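You operate a simulated robot arm through the tools that you are given. There is no shell and no other tool. Be economical: measure what you need, move in short steps, check, and stop when the job is done.

You run a simulated robot arm. Do the job below in one go: nothing can be reset, and whatever is moved stays where it is left.

Task
Try the orange-banded coupler on both plug gauges and sort it.
Fine: GO in and NO-GO out goes to the PASS tray, all else to the HOLD tray; shut the yellow cover again; leave the other couplers. Where these are worked on the way, their far stop is far enough and under half their travel is too little: yellow cover.
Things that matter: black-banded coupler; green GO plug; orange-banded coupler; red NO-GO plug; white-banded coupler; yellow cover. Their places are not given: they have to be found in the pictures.

Only the result counts: the job must be done as asked and must still hold three seconds after the hand-in. Knocking over, shifting, dropping, spilling or breaking anything else fails it. A push-on lid holds only when it is set on centred and level and pressed home; a screw cap is set on level and turned clockwise until tight.

Robot
A 6-joint arm with a two-finger parallel gripper, fixed in place. Base frame: the origin is at the foot of the arm, x ahead of it, y to its left, z up; the work surface is at about z = 880. Lengths are in mm, angles in rad, forces in N, time in s.
With the tool pointing down near the work surface it reaches from about 260 to 660 mm from the base axis. Its first joint turns from -1.152 to 1.152 rad. Payload 2.9 kg.
The TCP is the grasp point between the finger pads, 30 mm short of the fingertips. In the tool frame z runs along the fingers and y along their closing line. Largest opening 110 mm; finger width 20, thickness 10; the body of the gripper, 48 by 112 mm, starts 55 mm behind the TCP.
Orientation is that of the tool frame in the base frame, as [roll, pitch, yaw] about the fixed x, y, z axes, in that order (R = Rz(yaw) Ry(pitch) Rx(roll)). With the fingers straight down and closing along the base's y, the tool's x points along the base's -x, its y along +y and its z along -z.

Tools
- The arm moves only by the tool send_rows. Its argument "targets" is a list of rows, each an object of numbers (a shift or turn left out is 0, a gripper value left out holds the last): "wx", "wy", "wz": the turn, a rotation vector about the tool's x, y, z in units of 90 degrees (1.0 is 90 degrees); "tx", "ty", "tz": the shift along the tool's x, y, z in units of 200 mm (1.0 is 200 mm); "grip": the opening, from 0 (shut) to 1 (fully open). In form: [{"wx": .., "wy": .., "wz": .., "tx": .., "ty": .., "tz": .., "grip": ..}, ...]. A call has 1 to 20 rows; each row is the pose to reach, as a shift and turn from the pose commanded when the call began, along the tool's axes at that moment. A call with a number of a shift or a turn outside -1 to 1 is refused whole. A row lasts 0.2 s, in which the tool goes at most 50 mm and 0.15 rad; a call with a longer step from one row to the next is refused whole, and so is a gripper value outside its range. A pose out of reach is approached as far as the arm can. The call stops where the force on the tool passes 40 N (or 10 N more than at its start, if that is more) or the arm is blocked; 0.2 s more then pass. Each finger travels about 108 mm/s and halts on what it meets, pressing with about 27 N; the grip force reading is that of the motor and also rises with nothing between the fingers. The clock runs only during rows and for 0.2 s after the last one: add rows that repeat a pose to give the fingers time. It gives the time, the measured TCP pose, the force on the tool (base axes), the opening and the grip force at its end, in the units of the frame above (readings bear some noise), with the torque about the TCP (base axes, N m) and any sound that the robot's microphone picked up, and new pictures: "views" is both (left out), scene, wrist or none.
- Cameras (640 x 400 px; columns grow to the right, rows downward): "scene" is fixed at [85.3, 433.1, 1399.2]; the picture's right is [-0.71, -0.70, 0.00], its down [-0.31, 0.32, -0.90] and it looks along [0.63, -0.64, -0.44] (base axes); focal length 330 px, centre (320, 200). "wrist" rides on the gripper at [72, 17, -103] in the tool frame; the picture's right is [-0.23, 0.97, 0.00], its down [-0.76, -0.18, -0.62] and it looks along [-0.61, -0.14, 0.78] (tool axes); focal length 222 px, centre (320, 200).
- probe_pixels(camera, pixels): for up to 12 pixels [column, row] of the newest picture of that camera ("zoom" is the newest enlarged one), the place [x, y, z] in the base frame of the surface seen there, good to about 2 mm. No time passes.
- close_up(camera, box): a new picture of the part [left, top, right, bottom] of that camera's present view, enlarged. No time passes.
- sign_off(): hands the job in; it is judged then, once.

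Keep the steps short. Do not move on a guess: measure, check each grasp and each placing, and mend mistakes. In all there are 80 turns and 200 pictures (those below and enlarged ones count). Leave the gripper open and the arm clear of the work at the hand-in unless told otherwise, and finish with a single line.

The tools are called as name(argument=value, ...) on one line, values as JSON. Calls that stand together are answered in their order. send_rows: Moves the arm, as the interface text tells. Its arguments: {"type":"object","properties":{"targets":{"type":"array","items":{"type":"object","properties":{"wx":{"type":"number"},"wy":{"type":"number"},"wz":{"type":"number"},"tx":{"type":"number"},"ty":{"type":"number"},"tz":{"type":"number"},"grip":{"type":"number"}}}},"views":{"type":"string","enum":["both","scene","wrist","none"]}},"required":["targets"]} The other tools are called the same way: probe_pixels (camera, pixels) gives the place of the surface under pixels of a picture; close_up (camera, box) takes an enlarged picture of a part of a camera's view; sign_off () hands the job in.

At the start:

```text
time: 0.0
ee_pos: [469.0, 50.3, 1222.7]
orientation: [-3.141, 0.0, 3.141]
ft_force: [0.4, 0.5, -0.3]
wrist_torque: [0.0, 0.0, -0.02]
gripper_width: 109.9
gripper_force: 0.1
```

scene: 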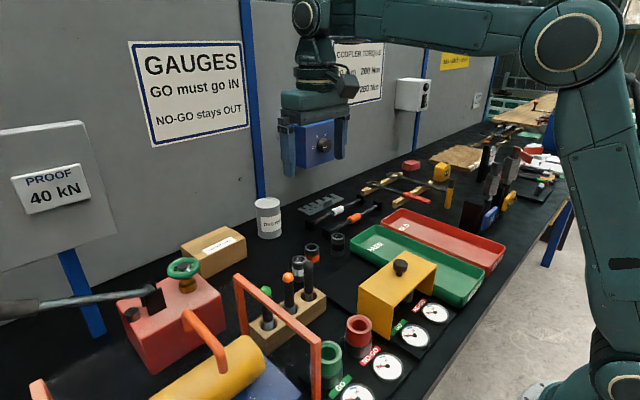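
wrist: 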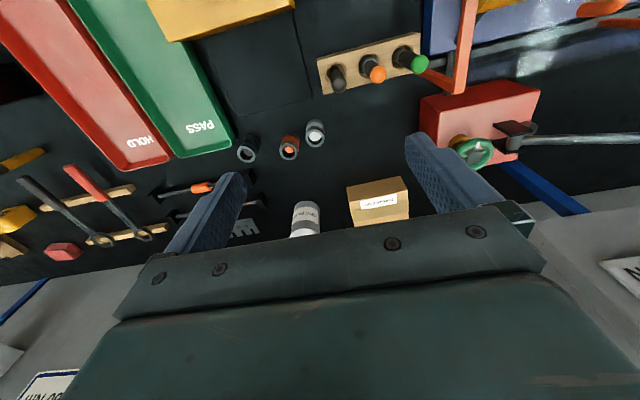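

I see couplers near scene (312,250), gauges in front, and the yellow cover at (398,290). I'll take close-ups to identify them.

close_up(camera="scene", box=[230, 220, 390, 320])

close_up(camera="scene", box=[300, 240, 500, 400])

close_up(camera="wrist", box=[200, 0, 460, 200])

```text
4.00 times, centred on (310, 270) of scene
```

zoom: 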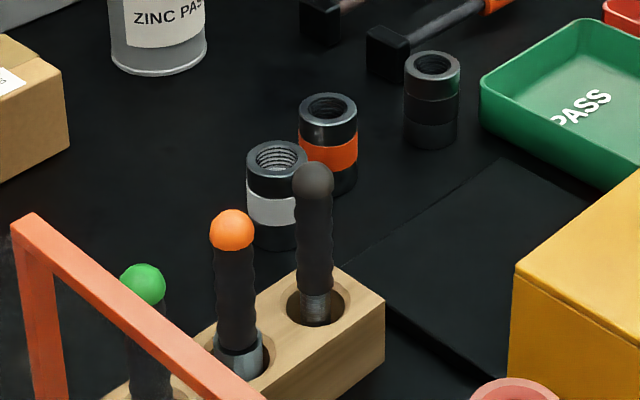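

```text
2.50 times, centred on (400, 320) of scene
```

zoom: 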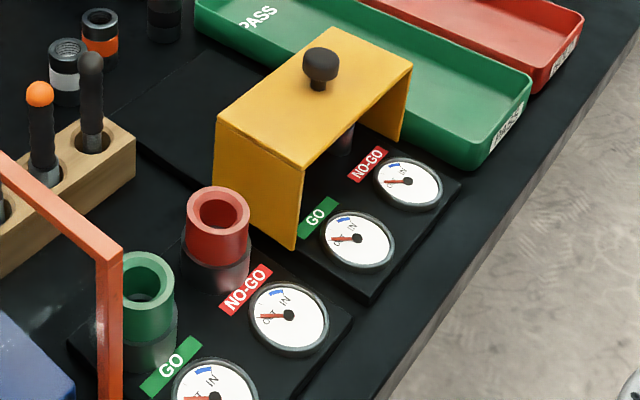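

```text
2.00 times, centred on (330, 100) of wrist
```

zoom: 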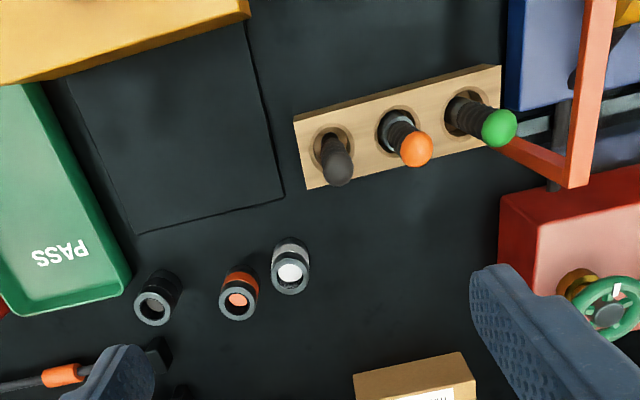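

Two stations: open rings in front, and plugs hidden under the yellow cover, it seems. I'll probe the key points.

probe_pixels(camera="scene", pixels=[[312, 246], [312, 260], [337, 236], [299, 259], [400, 262], [400, 272], [333, 250], [357, 290], [359, 309], [420, 339], [437, 259], [463, 275]])

probe_pixels(camera="scene", pixels=[[360, 265], [325, 285], [436, 302], [358, 330], [331, 357], [465, 319], [440, 350], [410, 250], [440, 215], [435, 276], [417, 362], [380, 325]])

close_up(camera="scene", box=[350, 240, 470, 360])

```text
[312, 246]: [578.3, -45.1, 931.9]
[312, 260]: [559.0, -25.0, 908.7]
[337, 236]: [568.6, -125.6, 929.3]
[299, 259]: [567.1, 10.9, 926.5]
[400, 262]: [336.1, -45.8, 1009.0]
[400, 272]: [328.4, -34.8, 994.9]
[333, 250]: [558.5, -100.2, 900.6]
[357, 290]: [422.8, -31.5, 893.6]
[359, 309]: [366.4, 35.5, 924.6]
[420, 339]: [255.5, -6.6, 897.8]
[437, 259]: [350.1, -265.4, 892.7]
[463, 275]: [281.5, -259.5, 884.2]
```

```text
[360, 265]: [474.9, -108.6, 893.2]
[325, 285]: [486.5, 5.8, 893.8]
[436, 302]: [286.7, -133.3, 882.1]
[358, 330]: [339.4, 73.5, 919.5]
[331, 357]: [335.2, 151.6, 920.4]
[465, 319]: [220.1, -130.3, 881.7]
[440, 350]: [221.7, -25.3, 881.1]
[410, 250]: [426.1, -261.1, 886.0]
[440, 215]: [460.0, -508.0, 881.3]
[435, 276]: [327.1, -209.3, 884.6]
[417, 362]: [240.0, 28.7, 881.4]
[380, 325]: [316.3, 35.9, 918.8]
```

```text
3.33 times, centred on (410, 300) of scene
```

zoom: 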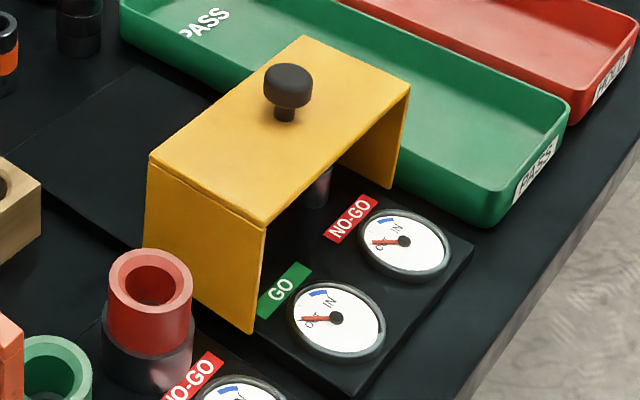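

Next I probe the cover's corners, its knob, the plug seen under it, and the plate corners.

probe_pixels(camera="zoom", pixels=[[305, 40], [406, 84], [264, 219], [152, 160], [150, 240], [248, 328], [288, 75], [285, 118], [318, 185], [388, 183], [345, 385], [90, 120]])

probe_pixels(camera="wrist", pixels=[[289, 150], [289, 141], [247, 155], [314, 133], [205, 40], [235, 112], [310, 98], [130, 60], [60, 60], [190, 150], [200, 185], [306, 205]])

```text
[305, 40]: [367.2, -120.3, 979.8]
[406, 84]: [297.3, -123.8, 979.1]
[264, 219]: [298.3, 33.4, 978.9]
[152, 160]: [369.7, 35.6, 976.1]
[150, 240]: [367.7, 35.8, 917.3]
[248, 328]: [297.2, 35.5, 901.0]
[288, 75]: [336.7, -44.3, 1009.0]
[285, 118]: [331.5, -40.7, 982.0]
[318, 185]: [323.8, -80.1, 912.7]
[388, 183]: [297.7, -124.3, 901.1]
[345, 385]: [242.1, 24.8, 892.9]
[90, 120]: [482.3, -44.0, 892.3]
```

```text
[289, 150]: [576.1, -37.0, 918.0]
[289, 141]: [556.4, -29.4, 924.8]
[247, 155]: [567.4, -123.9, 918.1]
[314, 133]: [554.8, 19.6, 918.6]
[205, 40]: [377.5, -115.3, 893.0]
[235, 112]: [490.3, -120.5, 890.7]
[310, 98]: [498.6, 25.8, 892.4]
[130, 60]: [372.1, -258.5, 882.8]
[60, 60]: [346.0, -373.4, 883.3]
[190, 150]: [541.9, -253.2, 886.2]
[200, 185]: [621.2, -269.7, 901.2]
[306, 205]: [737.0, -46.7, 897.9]
```

The cover is a tunnel with x 297–368, y −124…36, top 979 and its knob at (333,−44), tip 1009. It most likely slides along +x on its plate. I'll move to above the knob with the gripper half open.

send_rows(targets=[{"tx": 0.097, "ty": -0.0674, "tz": 0.116, "grip": 0.55}, {"tx": 0.194, "ty": -0.1347, "tz": 0.232}, {"tx": 0.291, "ty": -0.202, "tz": 0.349}, {"tx": 0.389, "ty": -0.269, "tz": 0.465}, {"tx": 0.486, "ty": -0.337, "tz": 0.581}, {"tx": 0.583, "ty": -0.404, "tz": 0.697}, {"tx": 0.68, "ty": -0.4715, "tz": 0.8135}, {"tx": 0.68, "ty": -0.4715, "tz": 0.8135}])

```text
time: 1.8
ee_pos: [331.9, -45.2, 1059.2]
orientation: [-3.141, 0.001, -3.14]
ft_force: [0.6, 1.4, -0.6]
wrist_torque: [0.0, 0.0, 0.01]
gripper_width: 60.5
gripper_force: 0.0
```

scene: 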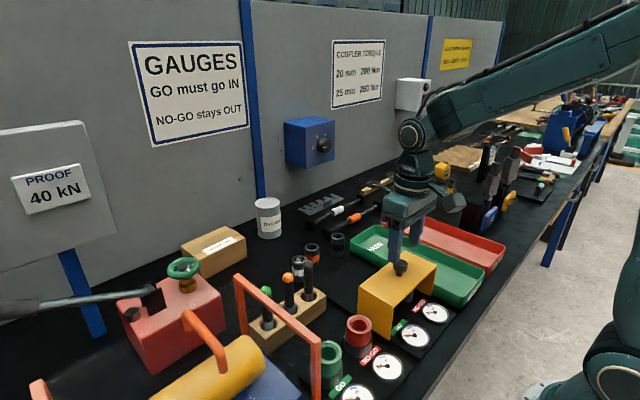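
wrist: 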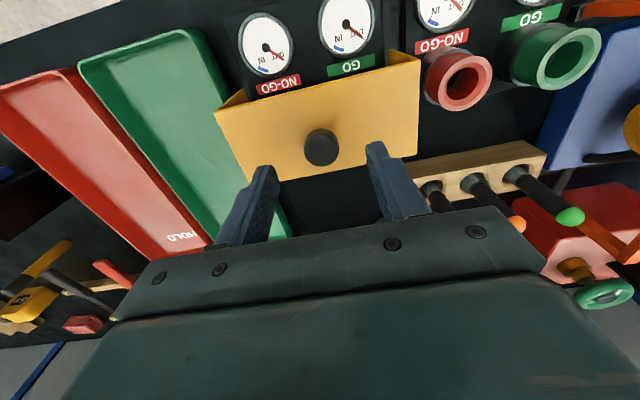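

The fingers straddle the knob at wrist (321,147). I'll lower to TCP z 1014 and close.

send_rows(targets=[{"tz": 0.12}, {"tz": 0.226}, {"tz": 0.226, "grip": 0.1}, {"tz": 0.226, "grip": 0.1}, {"tz": 0.226, "grip": 0.1}])

```text
time: 3.0
ee_pos: [329.8, -44.9, 1012.8]
orientation: [-3.14, 0.001, 3.138]
ft_force: [0.0, -20.9, -5.3]
wrist_torque: [-0.22, -0.57, -0.23]
gripper_width: 27.2
gripper_force: 44.7
```

scene: 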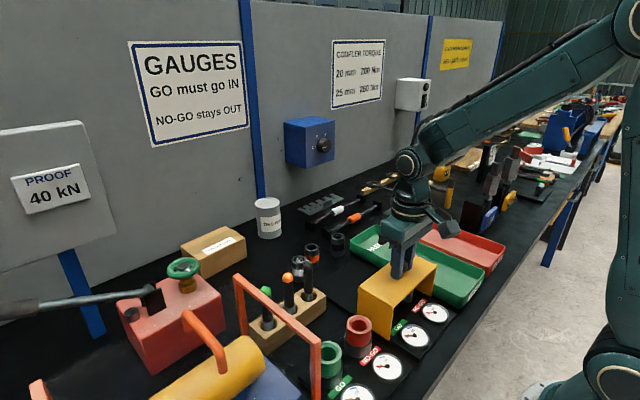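
wrist: 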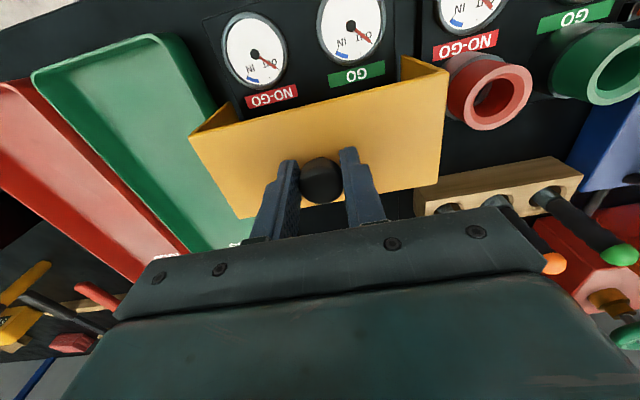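

The knob is held (27 mm). I'll slide the cover slowly along +x for 30 mm and read the force.

send_rows(targets=[{"tx": -0.05}, {"tx": -0.1}, {"tx": -0.15}], views="scene")

```text
time: 3.8
ee_pos: [363.2, -45.5, 1014.2]
orientation: [-3.14, 0.0, 3.139]
ft_force: [-1.9, -22.1, -2.3]
wrist_torque: [-0.04, -0.16, 0.29]
gripper_width: 27.4
gripper_force: 45.4
```

scene: 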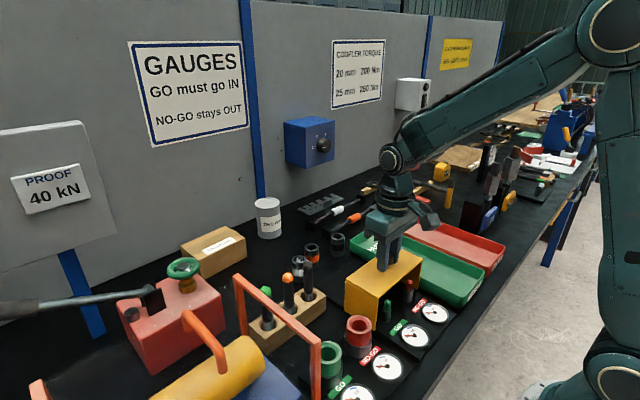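

It slides freely, and the green and red plugs are appearing. I'll continue to the far stop.

send_rows(targets=[{"tx": -0.06}, {"tx": -0.12}, {"tx": -0.18}, {"tx": -0.24}, {"tx": -0.3}, {"tx": -0.36}, {"tx": -0.42}, {"tx": -0.48}, {"tx": -0.54}, {"tx": -0.6}, {"tx": -0.66}])

```text
time: 5.4
ee_pos: [441.1, -44.7, 1013.3]
orientation: [-3.138, -0.007, 3.14]
ft_force: [0.4, -3.6, -3.5]
wrist_torque: [-0.03, -0.13, 0.14]
gripper_width: 27.5
gripper_force: 45.0
stopped in row 7: the force on the tool passed its limit at 42 N (the readings are from after the stop); the commanded pose is now the measured one
```

scene: 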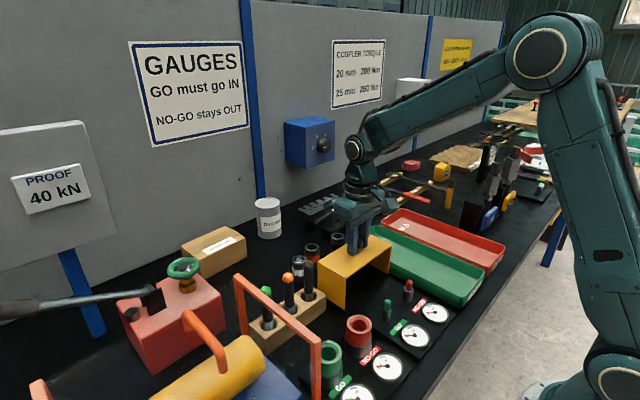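
wrist: 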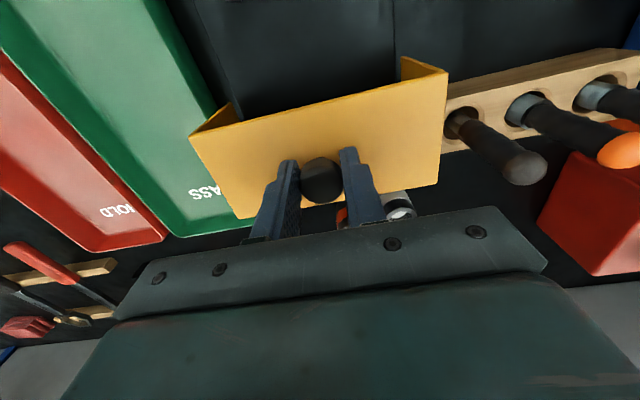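

It reached the stop at x 441 after about 110 mm of travel. I'll release the knob, rise, and inspect the plugs.

send_rows(targets=[{"grip": 0.55}, {"grip": 0.55}, {"tz": -0.2}, {"tz": -0.4}, {"tz": -0.6}, {"tz": -0.6}])

close_up(camera="scene", box=[360, 270, 460, 360])

close_up(camera="scene", box=[280, 225, 360, 275])

```text
time: 6.8
ee_pos: [442.0, -45.6, 1133.1]
orientation: [3.141, -0.006, 3.138]
ft_force: [0.1, 0.1, -0.3]
wrist_torque: [-0.02, 0.01, 0.0]
gripper_width: 60.5
gripper_force: 0.1
```

scene: 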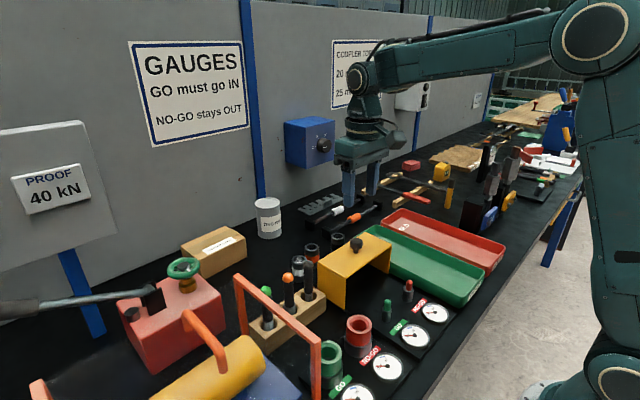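
wrist: 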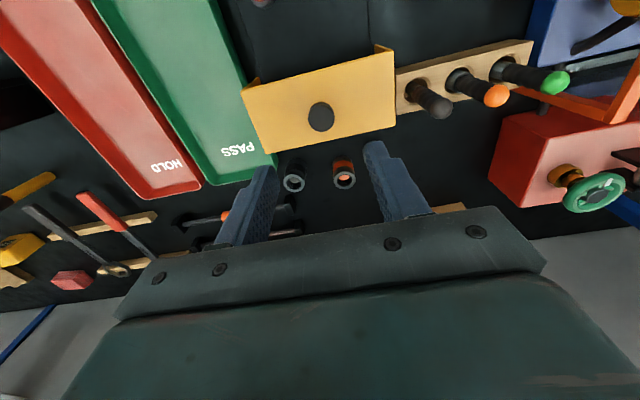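

```text
4.44 times, centred on (410, 315) of scene
```

zoom: 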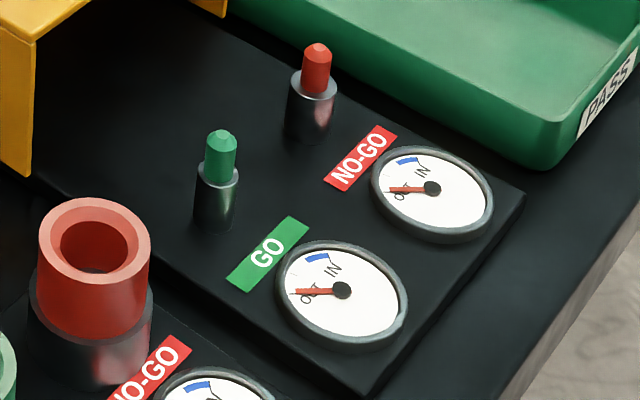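

```text
8.00 times, centred on (320, 250) of scene
```

zoom: 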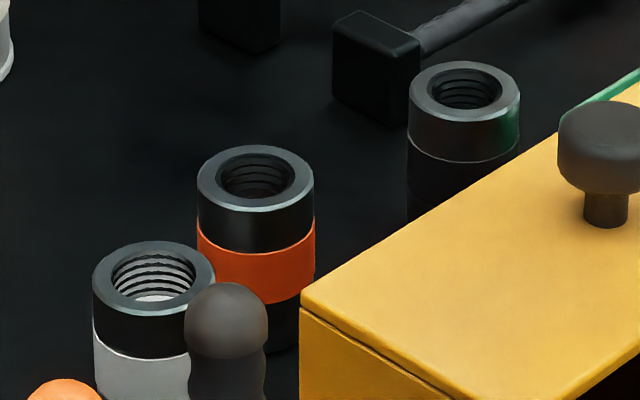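

Now I measure the coupler rims: orange rim in zoom with left 198, right 314, top 146 and bottom 212, plus its neighbours.

probe_pixels(camera="zoom", pixels=[[203, 178], [309, 178], [256, 150], [256, 206], [98, 276], [208, 276], [153, 247], [153, 305], [414, 92], [515, 92], [466, 66], [466, 116]])

close_up(camera="scene", box=[370, 275, 430, 325])

```text
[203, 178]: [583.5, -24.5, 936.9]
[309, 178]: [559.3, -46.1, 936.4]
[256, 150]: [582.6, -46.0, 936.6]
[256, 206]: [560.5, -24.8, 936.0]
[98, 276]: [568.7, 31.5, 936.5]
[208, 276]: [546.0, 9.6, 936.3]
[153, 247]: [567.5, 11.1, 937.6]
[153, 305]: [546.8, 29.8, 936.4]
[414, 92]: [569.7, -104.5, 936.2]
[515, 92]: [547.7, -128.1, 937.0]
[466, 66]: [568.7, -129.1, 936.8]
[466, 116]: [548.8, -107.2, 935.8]
```

```text
8.00 times, centred on (400, 300) of scene
```

zoom: 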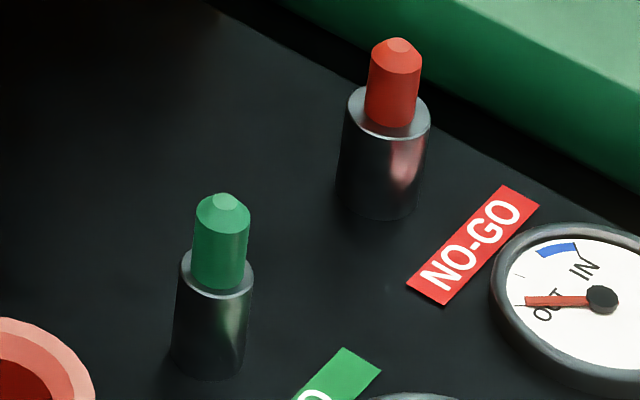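

Orange coupler centre is about (571.5,−35.4), top 936.5, diameter about 34; the white one is only 24 mm away in y. So I'll grip along x. First I measure the plugs.

probe_pixels(camera="zoom", pixels=[[225, 201], [200, 225], [246, 225], [220, 280], [216, 292], [187, 275], [248, 275], [397, 46], [394, 115], [390, 132], [353, 105], [426, 108]])

send_rows(targets=[{"wz": 0.09, "tx": -0.05}, {"wz": 0.18, "tx": -0.11}, {"wz": 0.27, "tx": -0.17}, {"wz": 0.36, "tx": -0.23}, {"wz": 0.45, "tx": -0.29}, {"wz": 0.54, "tx": -0.35}, {"wz": 0.63, "tx": -0.41}, {"wz": 0.72, "tx": -0.47}, {"wz": 0.81, "tx": -0.53}, {"wz": 0.9, "tx": -0.59}, {"wz": 0.99, "tx": -0.648, "ty": 0.051}, {"wz": 1.0, "tx": -0.648, "ty": 0.051}, {"wz": 1.0, "tx": -0.648, "ty": 0.051}])

```text
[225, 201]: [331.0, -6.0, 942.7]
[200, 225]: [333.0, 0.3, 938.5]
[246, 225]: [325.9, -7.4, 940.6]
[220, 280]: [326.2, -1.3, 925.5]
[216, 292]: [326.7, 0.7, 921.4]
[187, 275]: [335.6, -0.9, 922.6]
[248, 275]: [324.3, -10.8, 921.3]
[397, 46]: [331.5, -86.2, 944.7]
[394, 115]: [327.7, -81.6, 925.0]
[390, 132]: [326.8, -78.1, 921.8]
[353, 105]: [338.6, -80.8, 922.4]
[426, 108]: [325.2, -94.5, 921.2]
```

```text
time: 9.6
ee_pos: [571.5, -34.1, 1133.5]
orientation: [-3.134, 0.0, 1.568]
ft_force: [1.0, 0.0, -0.4]
wrist_torque: [0.02, -0.01, -0.02]
gripper_width: 60.5
gripper_force: 0.0
```

scene: 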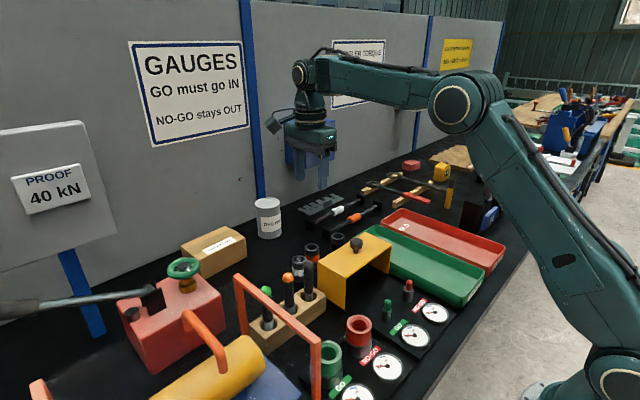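
wrist: 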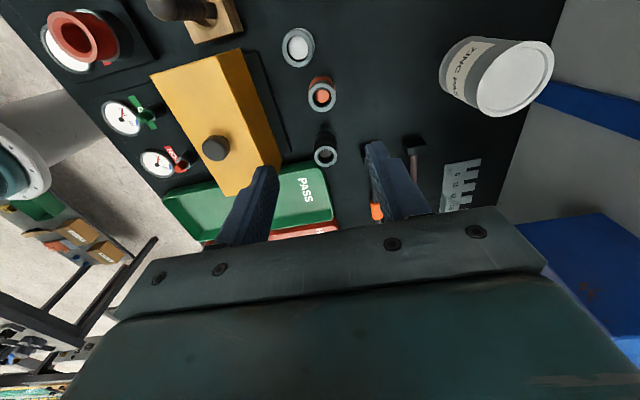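

GO plug is about (330.5,−6) and NO-GO about (331.5,−86); collars top at 921.5. The arm is turned over the orange coupler, so I'll level it and lower to about z 980 before checking.

send_rows(targets=[{"tx": -0.0065, "tz": 0.2, "wy": -0.005}, {"tx": -0.0065, "tz": 0.4, "wy": -0.005}, {"tx": -0.0065, "tz": 0.6, "wy": -0.005}, {"tx": -0.0065, "tz": 0.77, "wy": -0.005}, {"tx": -0.0065, "tz": 0.77, "wy": -0.005}])

```text
time: 10.8
ee_pos: [572.3, -35.2, 977.8]
orientation: [-3.134, 0.009, 1.57]
ft_force: [-1.1, 0.3, 0.8]
wrist_torque: [0.0, 0.01, 0.01]
gripper_width: 60.4
gripper_force: 0.1
```

scene: 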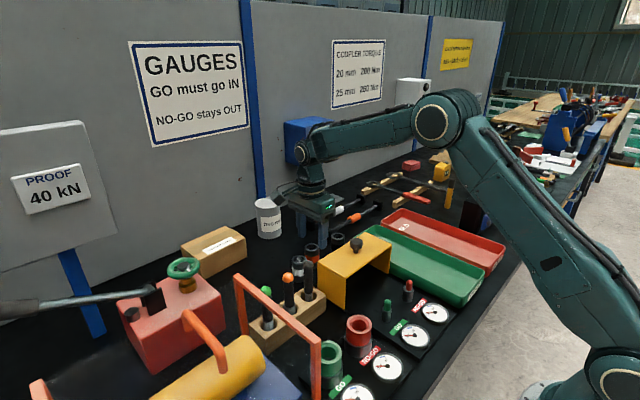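
wrist: 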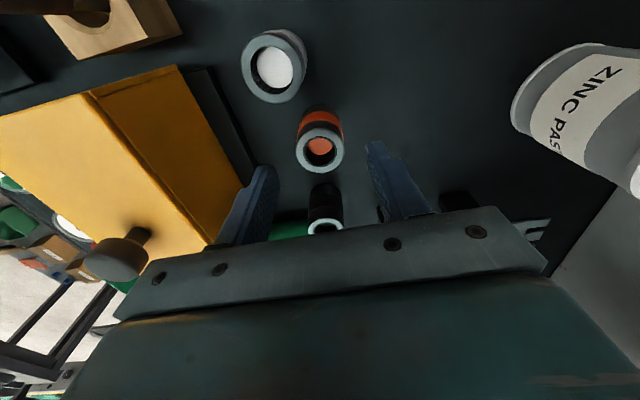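

The coupler's rim is near wrist (320,150). I'll probe the rim to refine the y alignment.

close_up(camera="wrist", box=[260, 90, 380, 190])

probe_pixels(camera="wrist", pixels=[[298, 150], [341, 150], [320, 130], [320, 170], [302, 135], [338, 165], [338, 137], [302, 165]])

```text
4.00 times, centred on (320, 140) of wrist
```

zoom: 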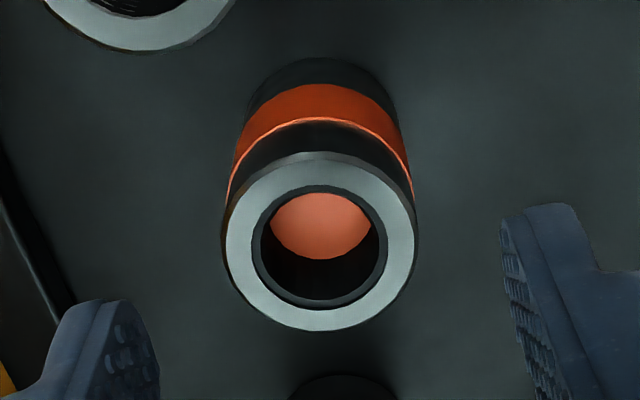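

```text
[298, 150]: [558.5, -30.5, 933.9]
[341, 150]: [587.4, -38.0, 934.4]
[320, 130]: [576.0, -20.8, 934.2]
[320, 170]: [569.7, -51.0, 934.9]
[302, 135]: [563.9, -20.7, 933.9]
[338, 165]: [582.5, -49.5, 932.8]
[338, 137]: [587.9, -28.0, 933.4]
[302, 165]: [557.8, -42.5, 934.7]
```

Rim centre is (573.0,−35.2) and the TCP is at (572.3,−35.2), so it's aligned. I'll level, lower to z 925 and close.

send_rows(targets=[{"ty": 0.003, "tz": 0.13, "wx": -0.005, "wy": 0.0055}, {"ty": 0.003, "tz": 0.264, "wx": -0.005, "wy": 0.0055}, {"ty": 0.003, "tz": 0.264, "wx": -0.005, "wy": 0.0055}, {"ty": 0.003, "tz": 0.264, "wx": -0.005, "wy": 0.0055, "grip": 0.2}, {"ty": 0.003, "tz": 0.264, "wx": -0.005, "wy": 0.0055, "grip": 0.2}, {"ty": 0.003, "tz": 0.264, "wx": -0.005, "wy": 0.0055, "grip": 0.2}])

```text
time: 12.2
ee_pos: [571.3, -37.9, 924.5]
orientation: [-3.141, 0.0, 1.569]
ft_force: [0.6, 0.6, -0.4]
wrist_torque: [0.0, 0.0, 0.0]
gripper_width: 31.5
gripper_force: 27.0
```

scene: 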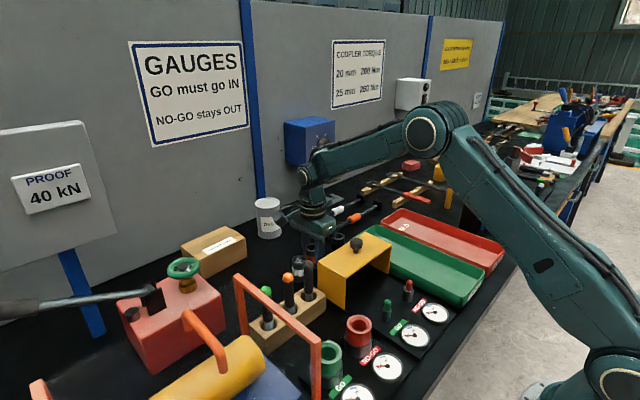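
wrist: 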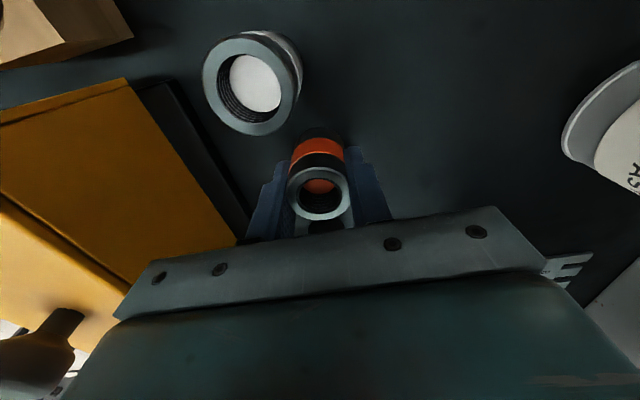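

It's gripped at 31.5 mm with a proper force reading. I'll lift and look at the coupler and the spot beneath it.

send_rows(targets=[{"tz": -0.1}, {"tz": -0.3}, {"tz": -0.5}, {"tz": -0.7}, {"tz": -0.7}])

close_up(camera="wrist", box=[240, 110, 400, 250])

close_up(camera="scene", box=[270, 170, 370, 270])

```text
time: 13.4
ee_pos: [570.7, -32.9, 1066.6]
orientation: [-3.141, 0.001, 1.57]
ft_force: [-0.4, 0.6, -3.3]
wrist_torque: [0.0, 0.02, 0.02]
gripper_width: 31.6
gripper_force: 27.2
```

scene: 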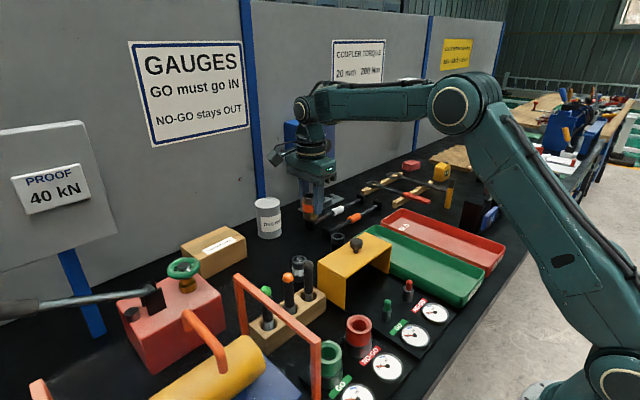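
wrist: 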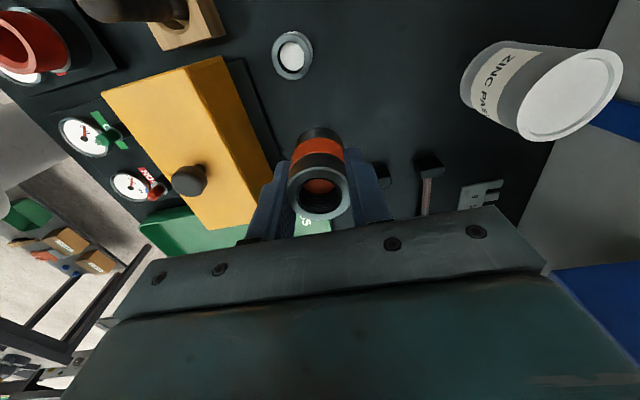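

```text
2.86 times, centred on (320, 180) of wrist
```

zoom: 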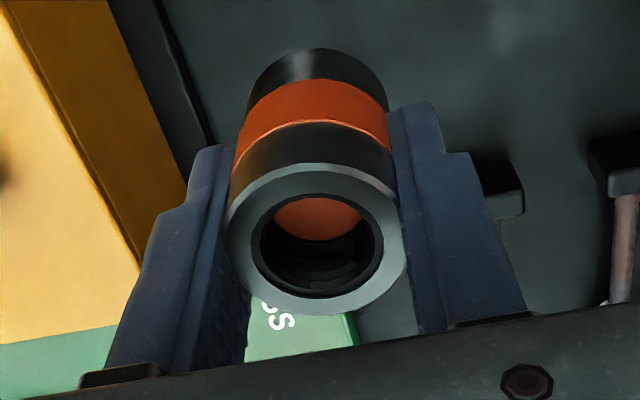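

```text
4.00 times, centred on (320, 220) of scene
```

zoom: 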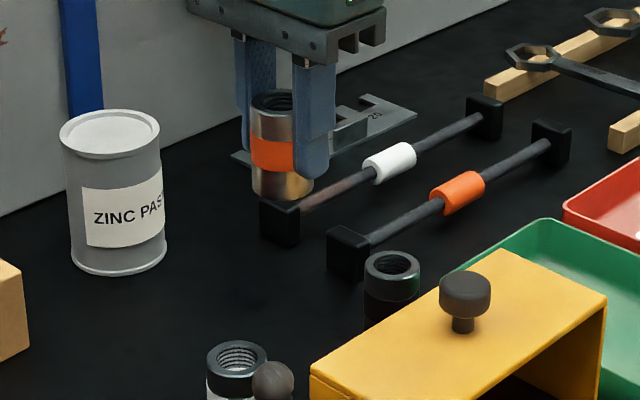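

The orange disc moves with the coupler, so it's inside the bore. I'll probe its depth and the rim.

close_up(camera="wrist", box=[280, 120, 360, 230])

probe_pixels(camera="wrist", pixels=[[320, 182], [320, 190], [312, 185], [328, 185], [297, 190], [341, 190], [320, 169], [320, 216], [320, 205], [320, 150], [320, 135], [290, 56]])

```text
3.64 times, centred on (320, 175) of wrist
```

zoom: 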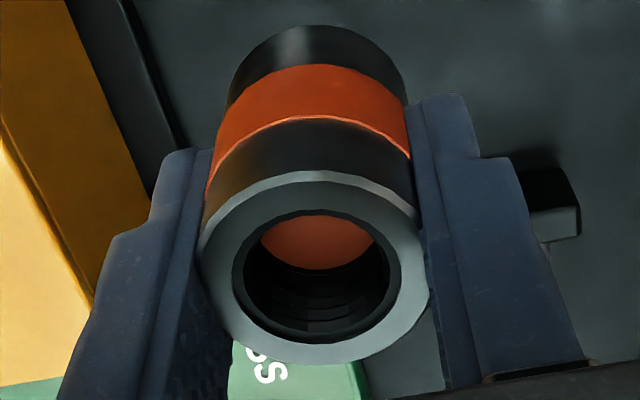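

```text
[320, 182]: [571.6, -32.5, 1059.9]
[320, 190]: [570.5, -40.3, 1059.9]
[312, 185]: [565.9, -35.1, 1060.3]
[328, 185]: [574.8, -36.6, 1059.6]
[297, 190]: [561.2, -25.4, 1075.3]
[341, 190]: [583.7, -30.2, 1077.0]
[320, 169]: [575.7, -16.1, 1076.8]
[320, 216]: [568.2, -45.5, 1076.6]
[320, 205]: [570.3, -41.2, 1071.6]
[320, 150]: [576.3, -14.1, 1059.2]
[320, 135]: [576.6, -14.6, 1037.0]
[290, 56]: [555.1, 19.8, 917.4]
```

The disc is level with the top of the band, 17 mm down. All the couplers look the same inside, so only a physical trial will tell. I'll carry it high over the cover toward the GO plug at about (330.5,−6).

send_rows(targets=[{"tz": -0.1, "ty": -0.05}, {"tz": -0.1, "ty": -0.25, "tx": 0.03}, {"tz": -0.1, "ty": -0.45, "tx": 0.06}, {"tz": -0.1, "ty": -0.65, "tx": 0.1}, {"tz": -0.1, "ty": -0.82, "tx": 0.142}, {"tz": -0.1, "ty": -0.95, "tx": 0.142}, {"tz": -0.1, "ty": -0.95, "tx": 0.142}], views="none")

send_rows(targets=[{"ty": -0.13}, {"ty": -0.254}, {"ty": -0.254, "tz": 0.15}, {"ty": -0.254, "tz": 0.3}, {"ty": -0.254, "tz": 0.425}, {"ty": -0.254, "tz": 0.425}])

close_up(camera="scene", box=[350, 250, 450, 350])

```text
time: 15.0
ee_pos: [378.6, -7.3, 1087.9]
orientation: [3.141, -0.001, 1.568]
ft_force: [-0.4, 0.0, -2.4]
wrist_torque: [0.0, 0.0, 0.0]
gripper_width: 31.6
gripper_force: 27.4
```

```text
time: 16.4
ee_pos: [328.3, -7.1, 1003.3]
orientation: [-3.142, 0.001, 1.57]
ft_force: [0.3, -1.0, -1.9]
wrist_torque: [-0.05, -0.01, -0.06]
gripper_width: 31.3
gripper_force: 27.5
```

scene: 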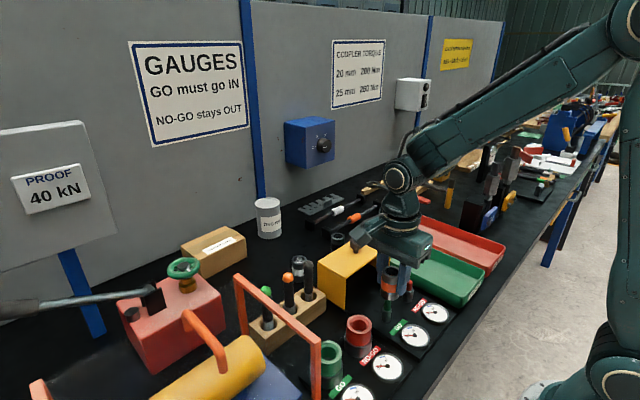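
wrist: 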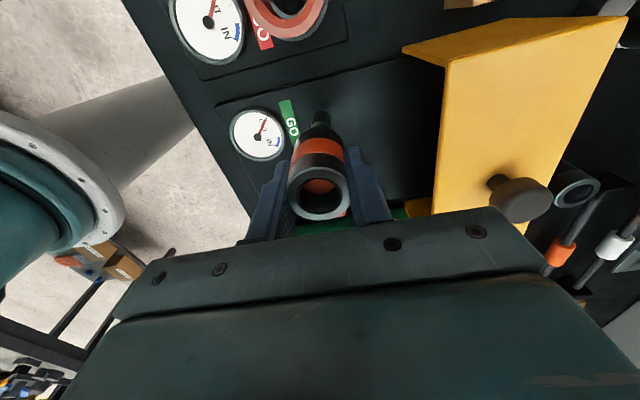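

```text
4.00 times, centred on (400, 300) of scene
```

zoom: 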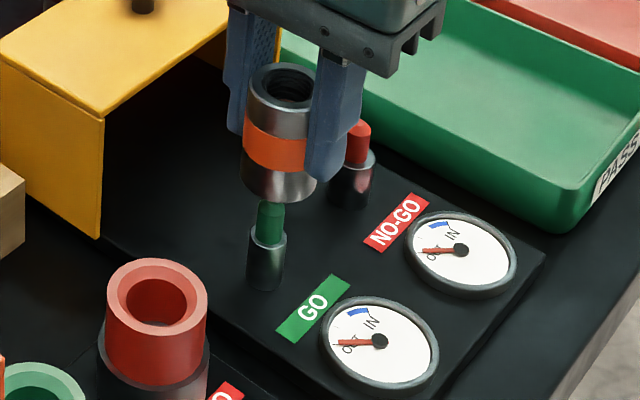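

Both are in view. I'll probe the coupler's rim and the plug in this same picture to measure their relative offset.

probe_pixels(camera="zoom", pixels=[[253, 85], [286, 67], [286, 104], [280, 197], [247, 183], [270, 202], [259, 212], [281, 212], [268, 240], [252, 236], [283, 240], [266, 247]])

close_up(camera="wrist", box=[270, 90, 370, 230])

close_up(camera="scene", box=[370, 260, 420, 330])

```text
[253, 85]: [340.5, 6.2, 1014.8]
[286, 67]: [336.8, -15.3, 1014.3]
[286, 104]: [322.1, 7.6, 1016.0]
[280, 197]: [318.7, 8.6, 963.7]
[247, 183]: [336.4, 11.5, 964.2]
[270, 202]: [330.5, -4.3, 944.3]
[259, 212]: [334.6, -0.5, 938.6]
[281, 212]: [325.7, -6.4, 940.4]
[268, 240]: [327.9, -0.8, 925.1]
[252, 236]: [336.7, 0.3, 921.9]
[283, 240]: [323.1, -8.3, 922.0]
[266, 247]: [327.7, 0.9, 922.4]
```

```text
2.86 times, centred on (320, 160) of wrist
```

zoom: 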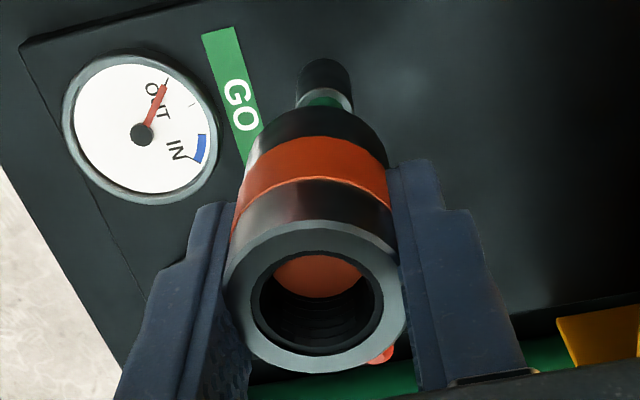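

```text
5.71 times, centred on (395, 295) of scene
```

zoom: 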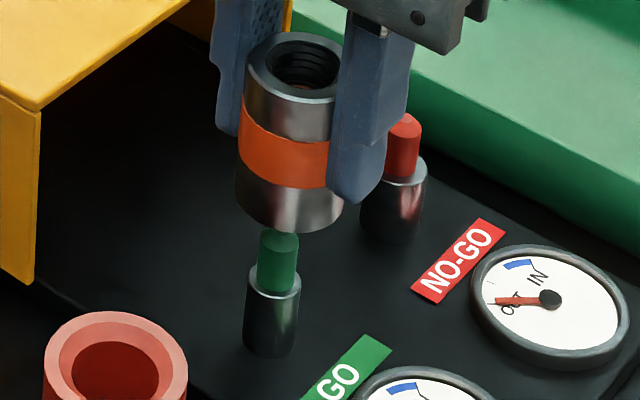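

Wrist view: the plug sits about 2.5 mm to +x of the coupler axis. Scene view says the coupler is about 2 mm too far to the image right. I'll shift +2.5 x and +0.8 y and lower gently over the narrow tip.

send_rows(targets=[{"ty": 0.0125, "tx": 0.004}, {"ty": 0.0125, "tx": 0.004, "tz": 0.03}, {"ty": 0.0125, "tx": 0.004, "tz": 0.06}, {"ty": 0.0125, "tx": 0.004, "tz": 0.09}, {"ty": 0.0125, "tx": 0.004, "tz": 0.12}, {"ty": 0.0125, "tx": 0.004, "tz": 0.12}])

close_up(camera="scene", box=[370, 260, 420, 330])

close_up(camera="wrist", box=[270, 90, 370, 230])

```text
time: 17.8
ee_pos: [330.6, -5.9, 975.9]
orientation: [-3.142, 0.0, 1.57]
ft_force: [0.4, -0.3, -2.4]
wrist_torque: [0.02, 0.02, 0.0]
gripper_width: 31.6
gripper_force: 27.1
```

scene: 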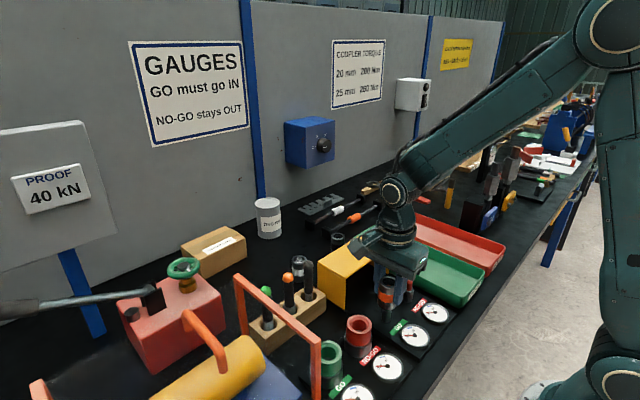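
wrist: 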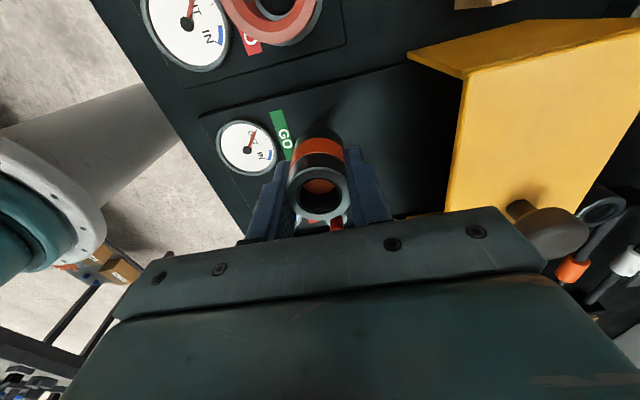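

```text
5.71 times, centred on (395, 295) of scene
```

zoom: 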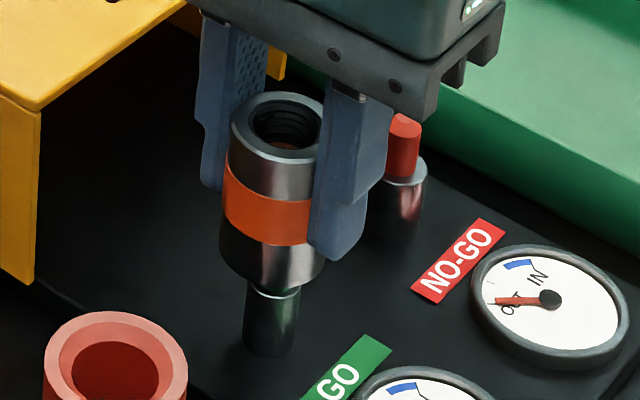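

```text
2.86 times, centred on (320, 160) of wrist
```

zoom: 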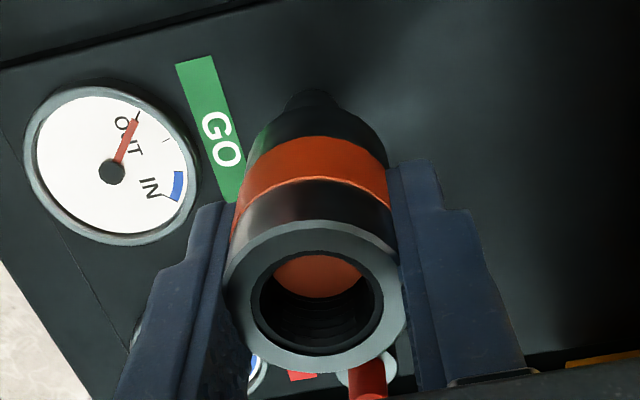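

The tip is inside with no contact. I'll zoom in more for a precise check before going over the collar.

close_up(camera="scene", box=[372, 272, 402, 324])

close_up(camera="wrist", box=[290, 110, 350, 150])

```text
7.69 times, centred on (387, 298) of scene
```

zoom: 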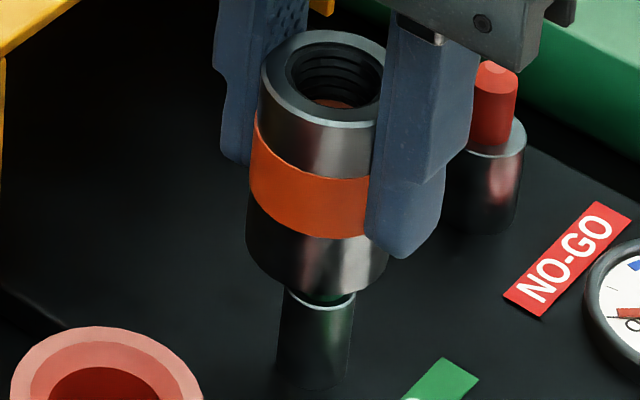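

```text
10.00 times, centred on (320, 130) of wrist
```

zoom: 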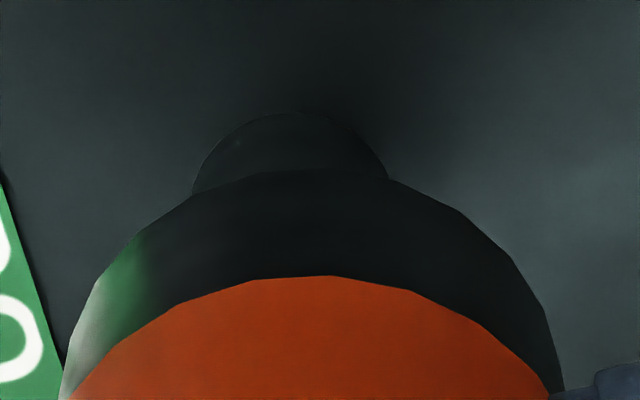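

At higher zoom both cameras agree that the coupler now sits about 2 mm too far +x and 0.8 mm too far +y. I'll correct it and re-check.

send_rows(targets=[{"ty": -0.009, "tx": -0.004}, {"ty": -0.009, "tx": -0.004}, {"ty": -0.009, "tx": -0.004}], views="none")

close_up(camera="scene", box=[372, 272, 402, 324])

close_up(camera="wrist", box=[290, 110, 350, 150])

```text
time: 18.6
ee_pos: [328.5, -6.1, 976.9]
orientation: [3.141, -0.001, 1.569]
ft_force: [-0.2, 0.1, -1.9]
wrist_torque: [0.0, 0.02, -0.03]
gripper_width: 31.4
gripper_force: 27.6
```

```text
7.69 times, centred on (387, 298) of scene
```

zoom: 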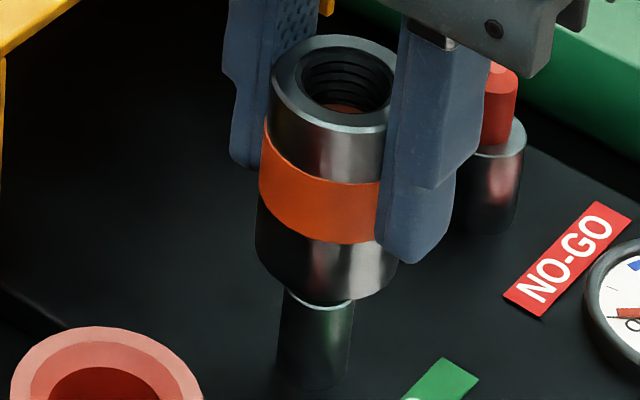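

```text
10.00 times, centred on (320, 130) of wrist
```

zoom: 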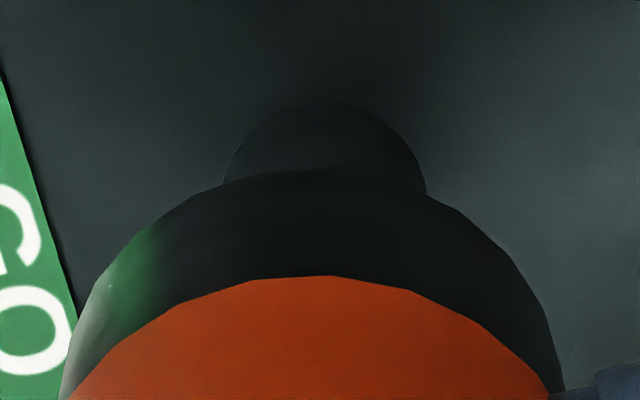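

Now only about 0.9 mm of x error remains. I'll add +0.5 mm x and lower gently past the collar top, watching the force.

send_rows(targets=[{"ty": 0.003, "tz": 0.015}, {"ty": 0.003, "tz": 0.03}, {"ty": 0.003, "tz": 0.045}, {"ty": 0.003, "tz": 0.06}, {"ty": 0.003, "tz": 0.075}, {"ty": 0.003, "tz": 0.075}], views="none")

close_up(camera="scene", box=[360, 272, 440, 352])

```text
time: 20.0
ee_pos: [330.0, -7.0, 961.7]
orientation: [3.141, -0.001, 1.568]
ft_force: [-0.9, -0.5, -2.3]
wrist_torque: [-0.01, 0.02, 0.03]
gripper_width: 31.6
gripper_force: 27.0
```

```text
5.00 times, centred on (400, 312) of scene
```

zoom: 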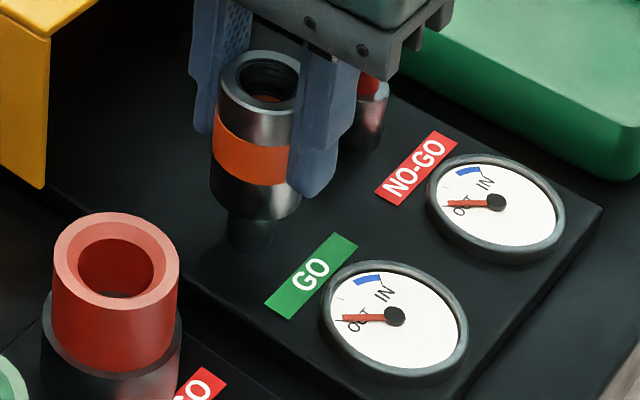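

No contact force, so it seems to be past the collar edge. I'll continue lowering to the plate.

send_rows(targets=[{"tz": 0.02}, {"tz": 0.04}, {"tz": 0.06}, {"tz": 0.08}, {"tz": 0.1}, {"tz": 0.12}, {"tz": 0.12}], views="none")

close_up(camera="scene", box=[360, 272, 440, 352])

```text
time: 21.6
ee_pos: [330.0, -7.5, 938.1]
orientation: [3.141, 0.0, 1.57]
ft_force: [0.6, 0.0, -2.1]
wrist_torque: [0.01, 0.03, 0.0]
gripper_width: 31.6
gripper_force: 26.8
```

```text
5.00 times, centred on (400, 312) of scene
```

zoom: 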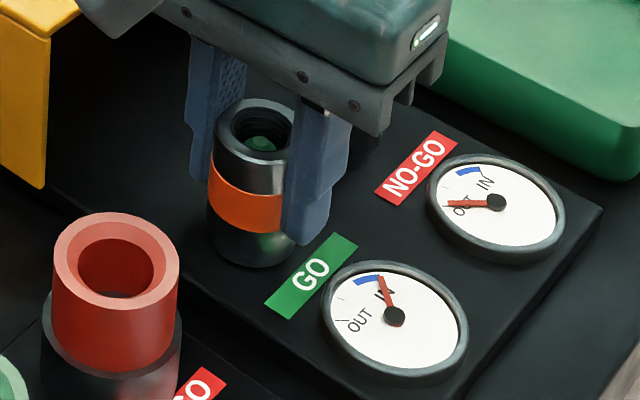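

The green tip passes through and the GO needle swung to IN. I'll lower until it touches the plate to be sure.

send_rows(targets=[{"tz": 0.01}, {"tz": 0.02}, {"tz": 0.03}, {"tz": 0.03}], views="none")

close_up(camera="scene", box=[360, 272, 440, 352])

```text
time: 22.6
ee_pos: [330.9, -8.3, 932.3]
orientation: [3.14, 0.002, 1.567]
ft_force: [-4.5, -4.5, 21.2]
wrist_torque: [-0.06, 0.26, -0.01]
gripper_width: 31.4
gripper_force: 26.8
```

```text
5.00 times, centred on (400, 312) of scene
```

zoom: 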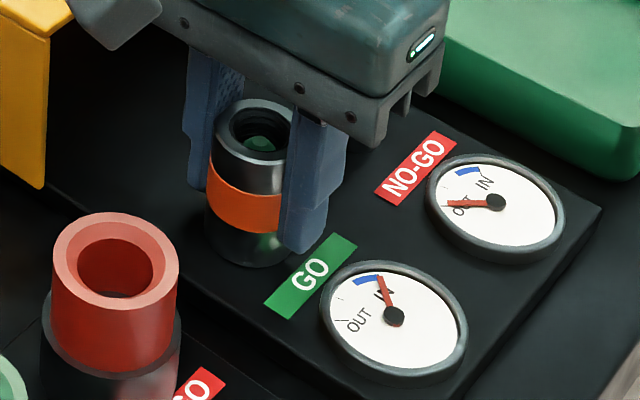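

Seated: 21 N against the plate and the dial on IN. GO is in. Now I lift straight up 65 mm and go −80 mm in y to above the NO-GO plug.

send_rows(targets=[{"tz": -0.04}, {"tz": -0.12}, {"tz": -0.22}, {"tz": -0.345}, {"tz": -0.345, "tx": -0.15}, {"tz": -0.345, "tx": -0.3}, {"tz": -0.345, "tx": -0.4}, {"tz": -0.345, "tx": -0.4}, {"tz": -0.345, "tx": -0.4}])

close_up(camera="scene", box=[360, 242, 440, 322])

close_up(camera="wrist", box=[270, 90, 370, 150])

```text
time: 24.6
ee_pos: [329.1, -90.5, 1001.6]
orientation: [-3.141, 0.0, 1.57]
ft_force: [0.2, -0.1, -2.9]
wrist_torque: [-0.01, 0.02, -0.03]
gripper_width: 31.5
gripper_force: 26.9
```

scene: 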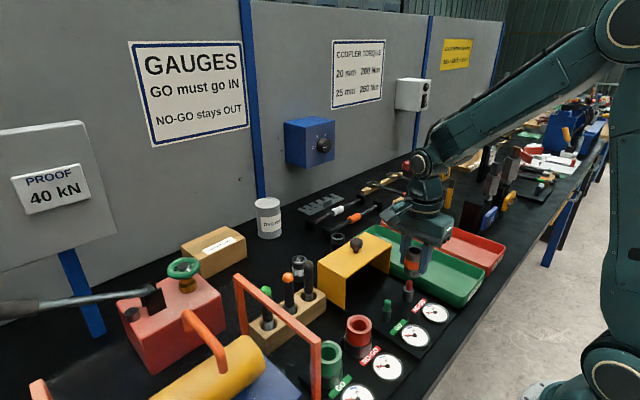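
wrist: 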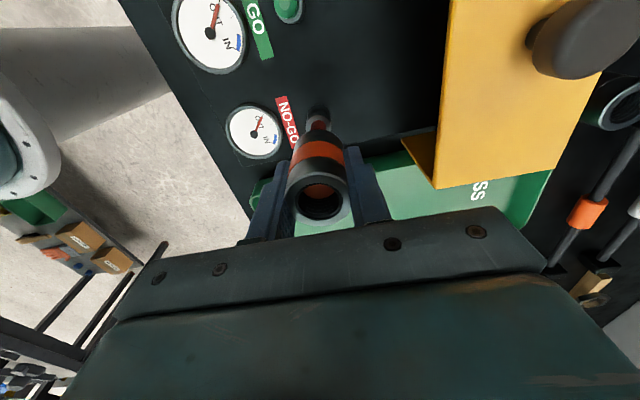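

```text
5.00 times, centred on (400, 282) of scene
```

zoom: 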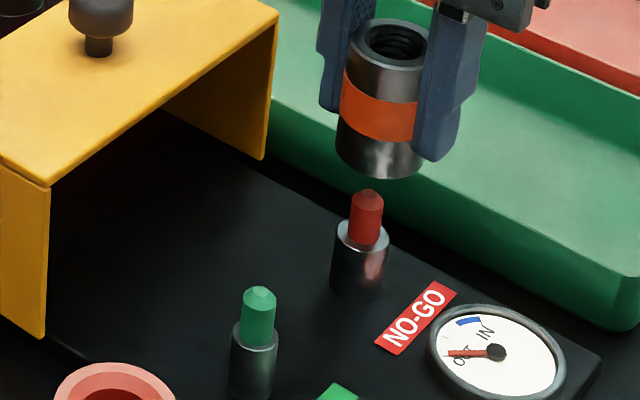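

```text
6.40 times, centred on (320, 120) of wrist
```

zoom: 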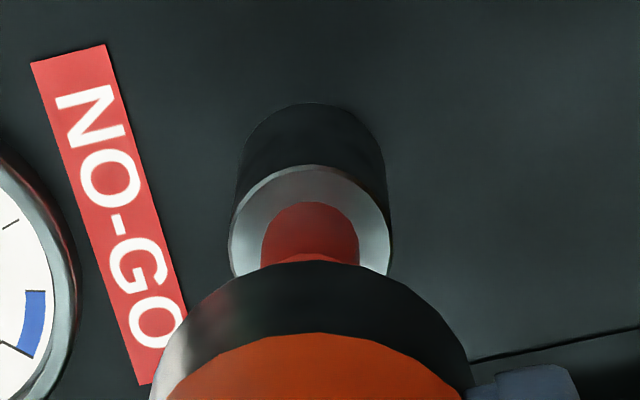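

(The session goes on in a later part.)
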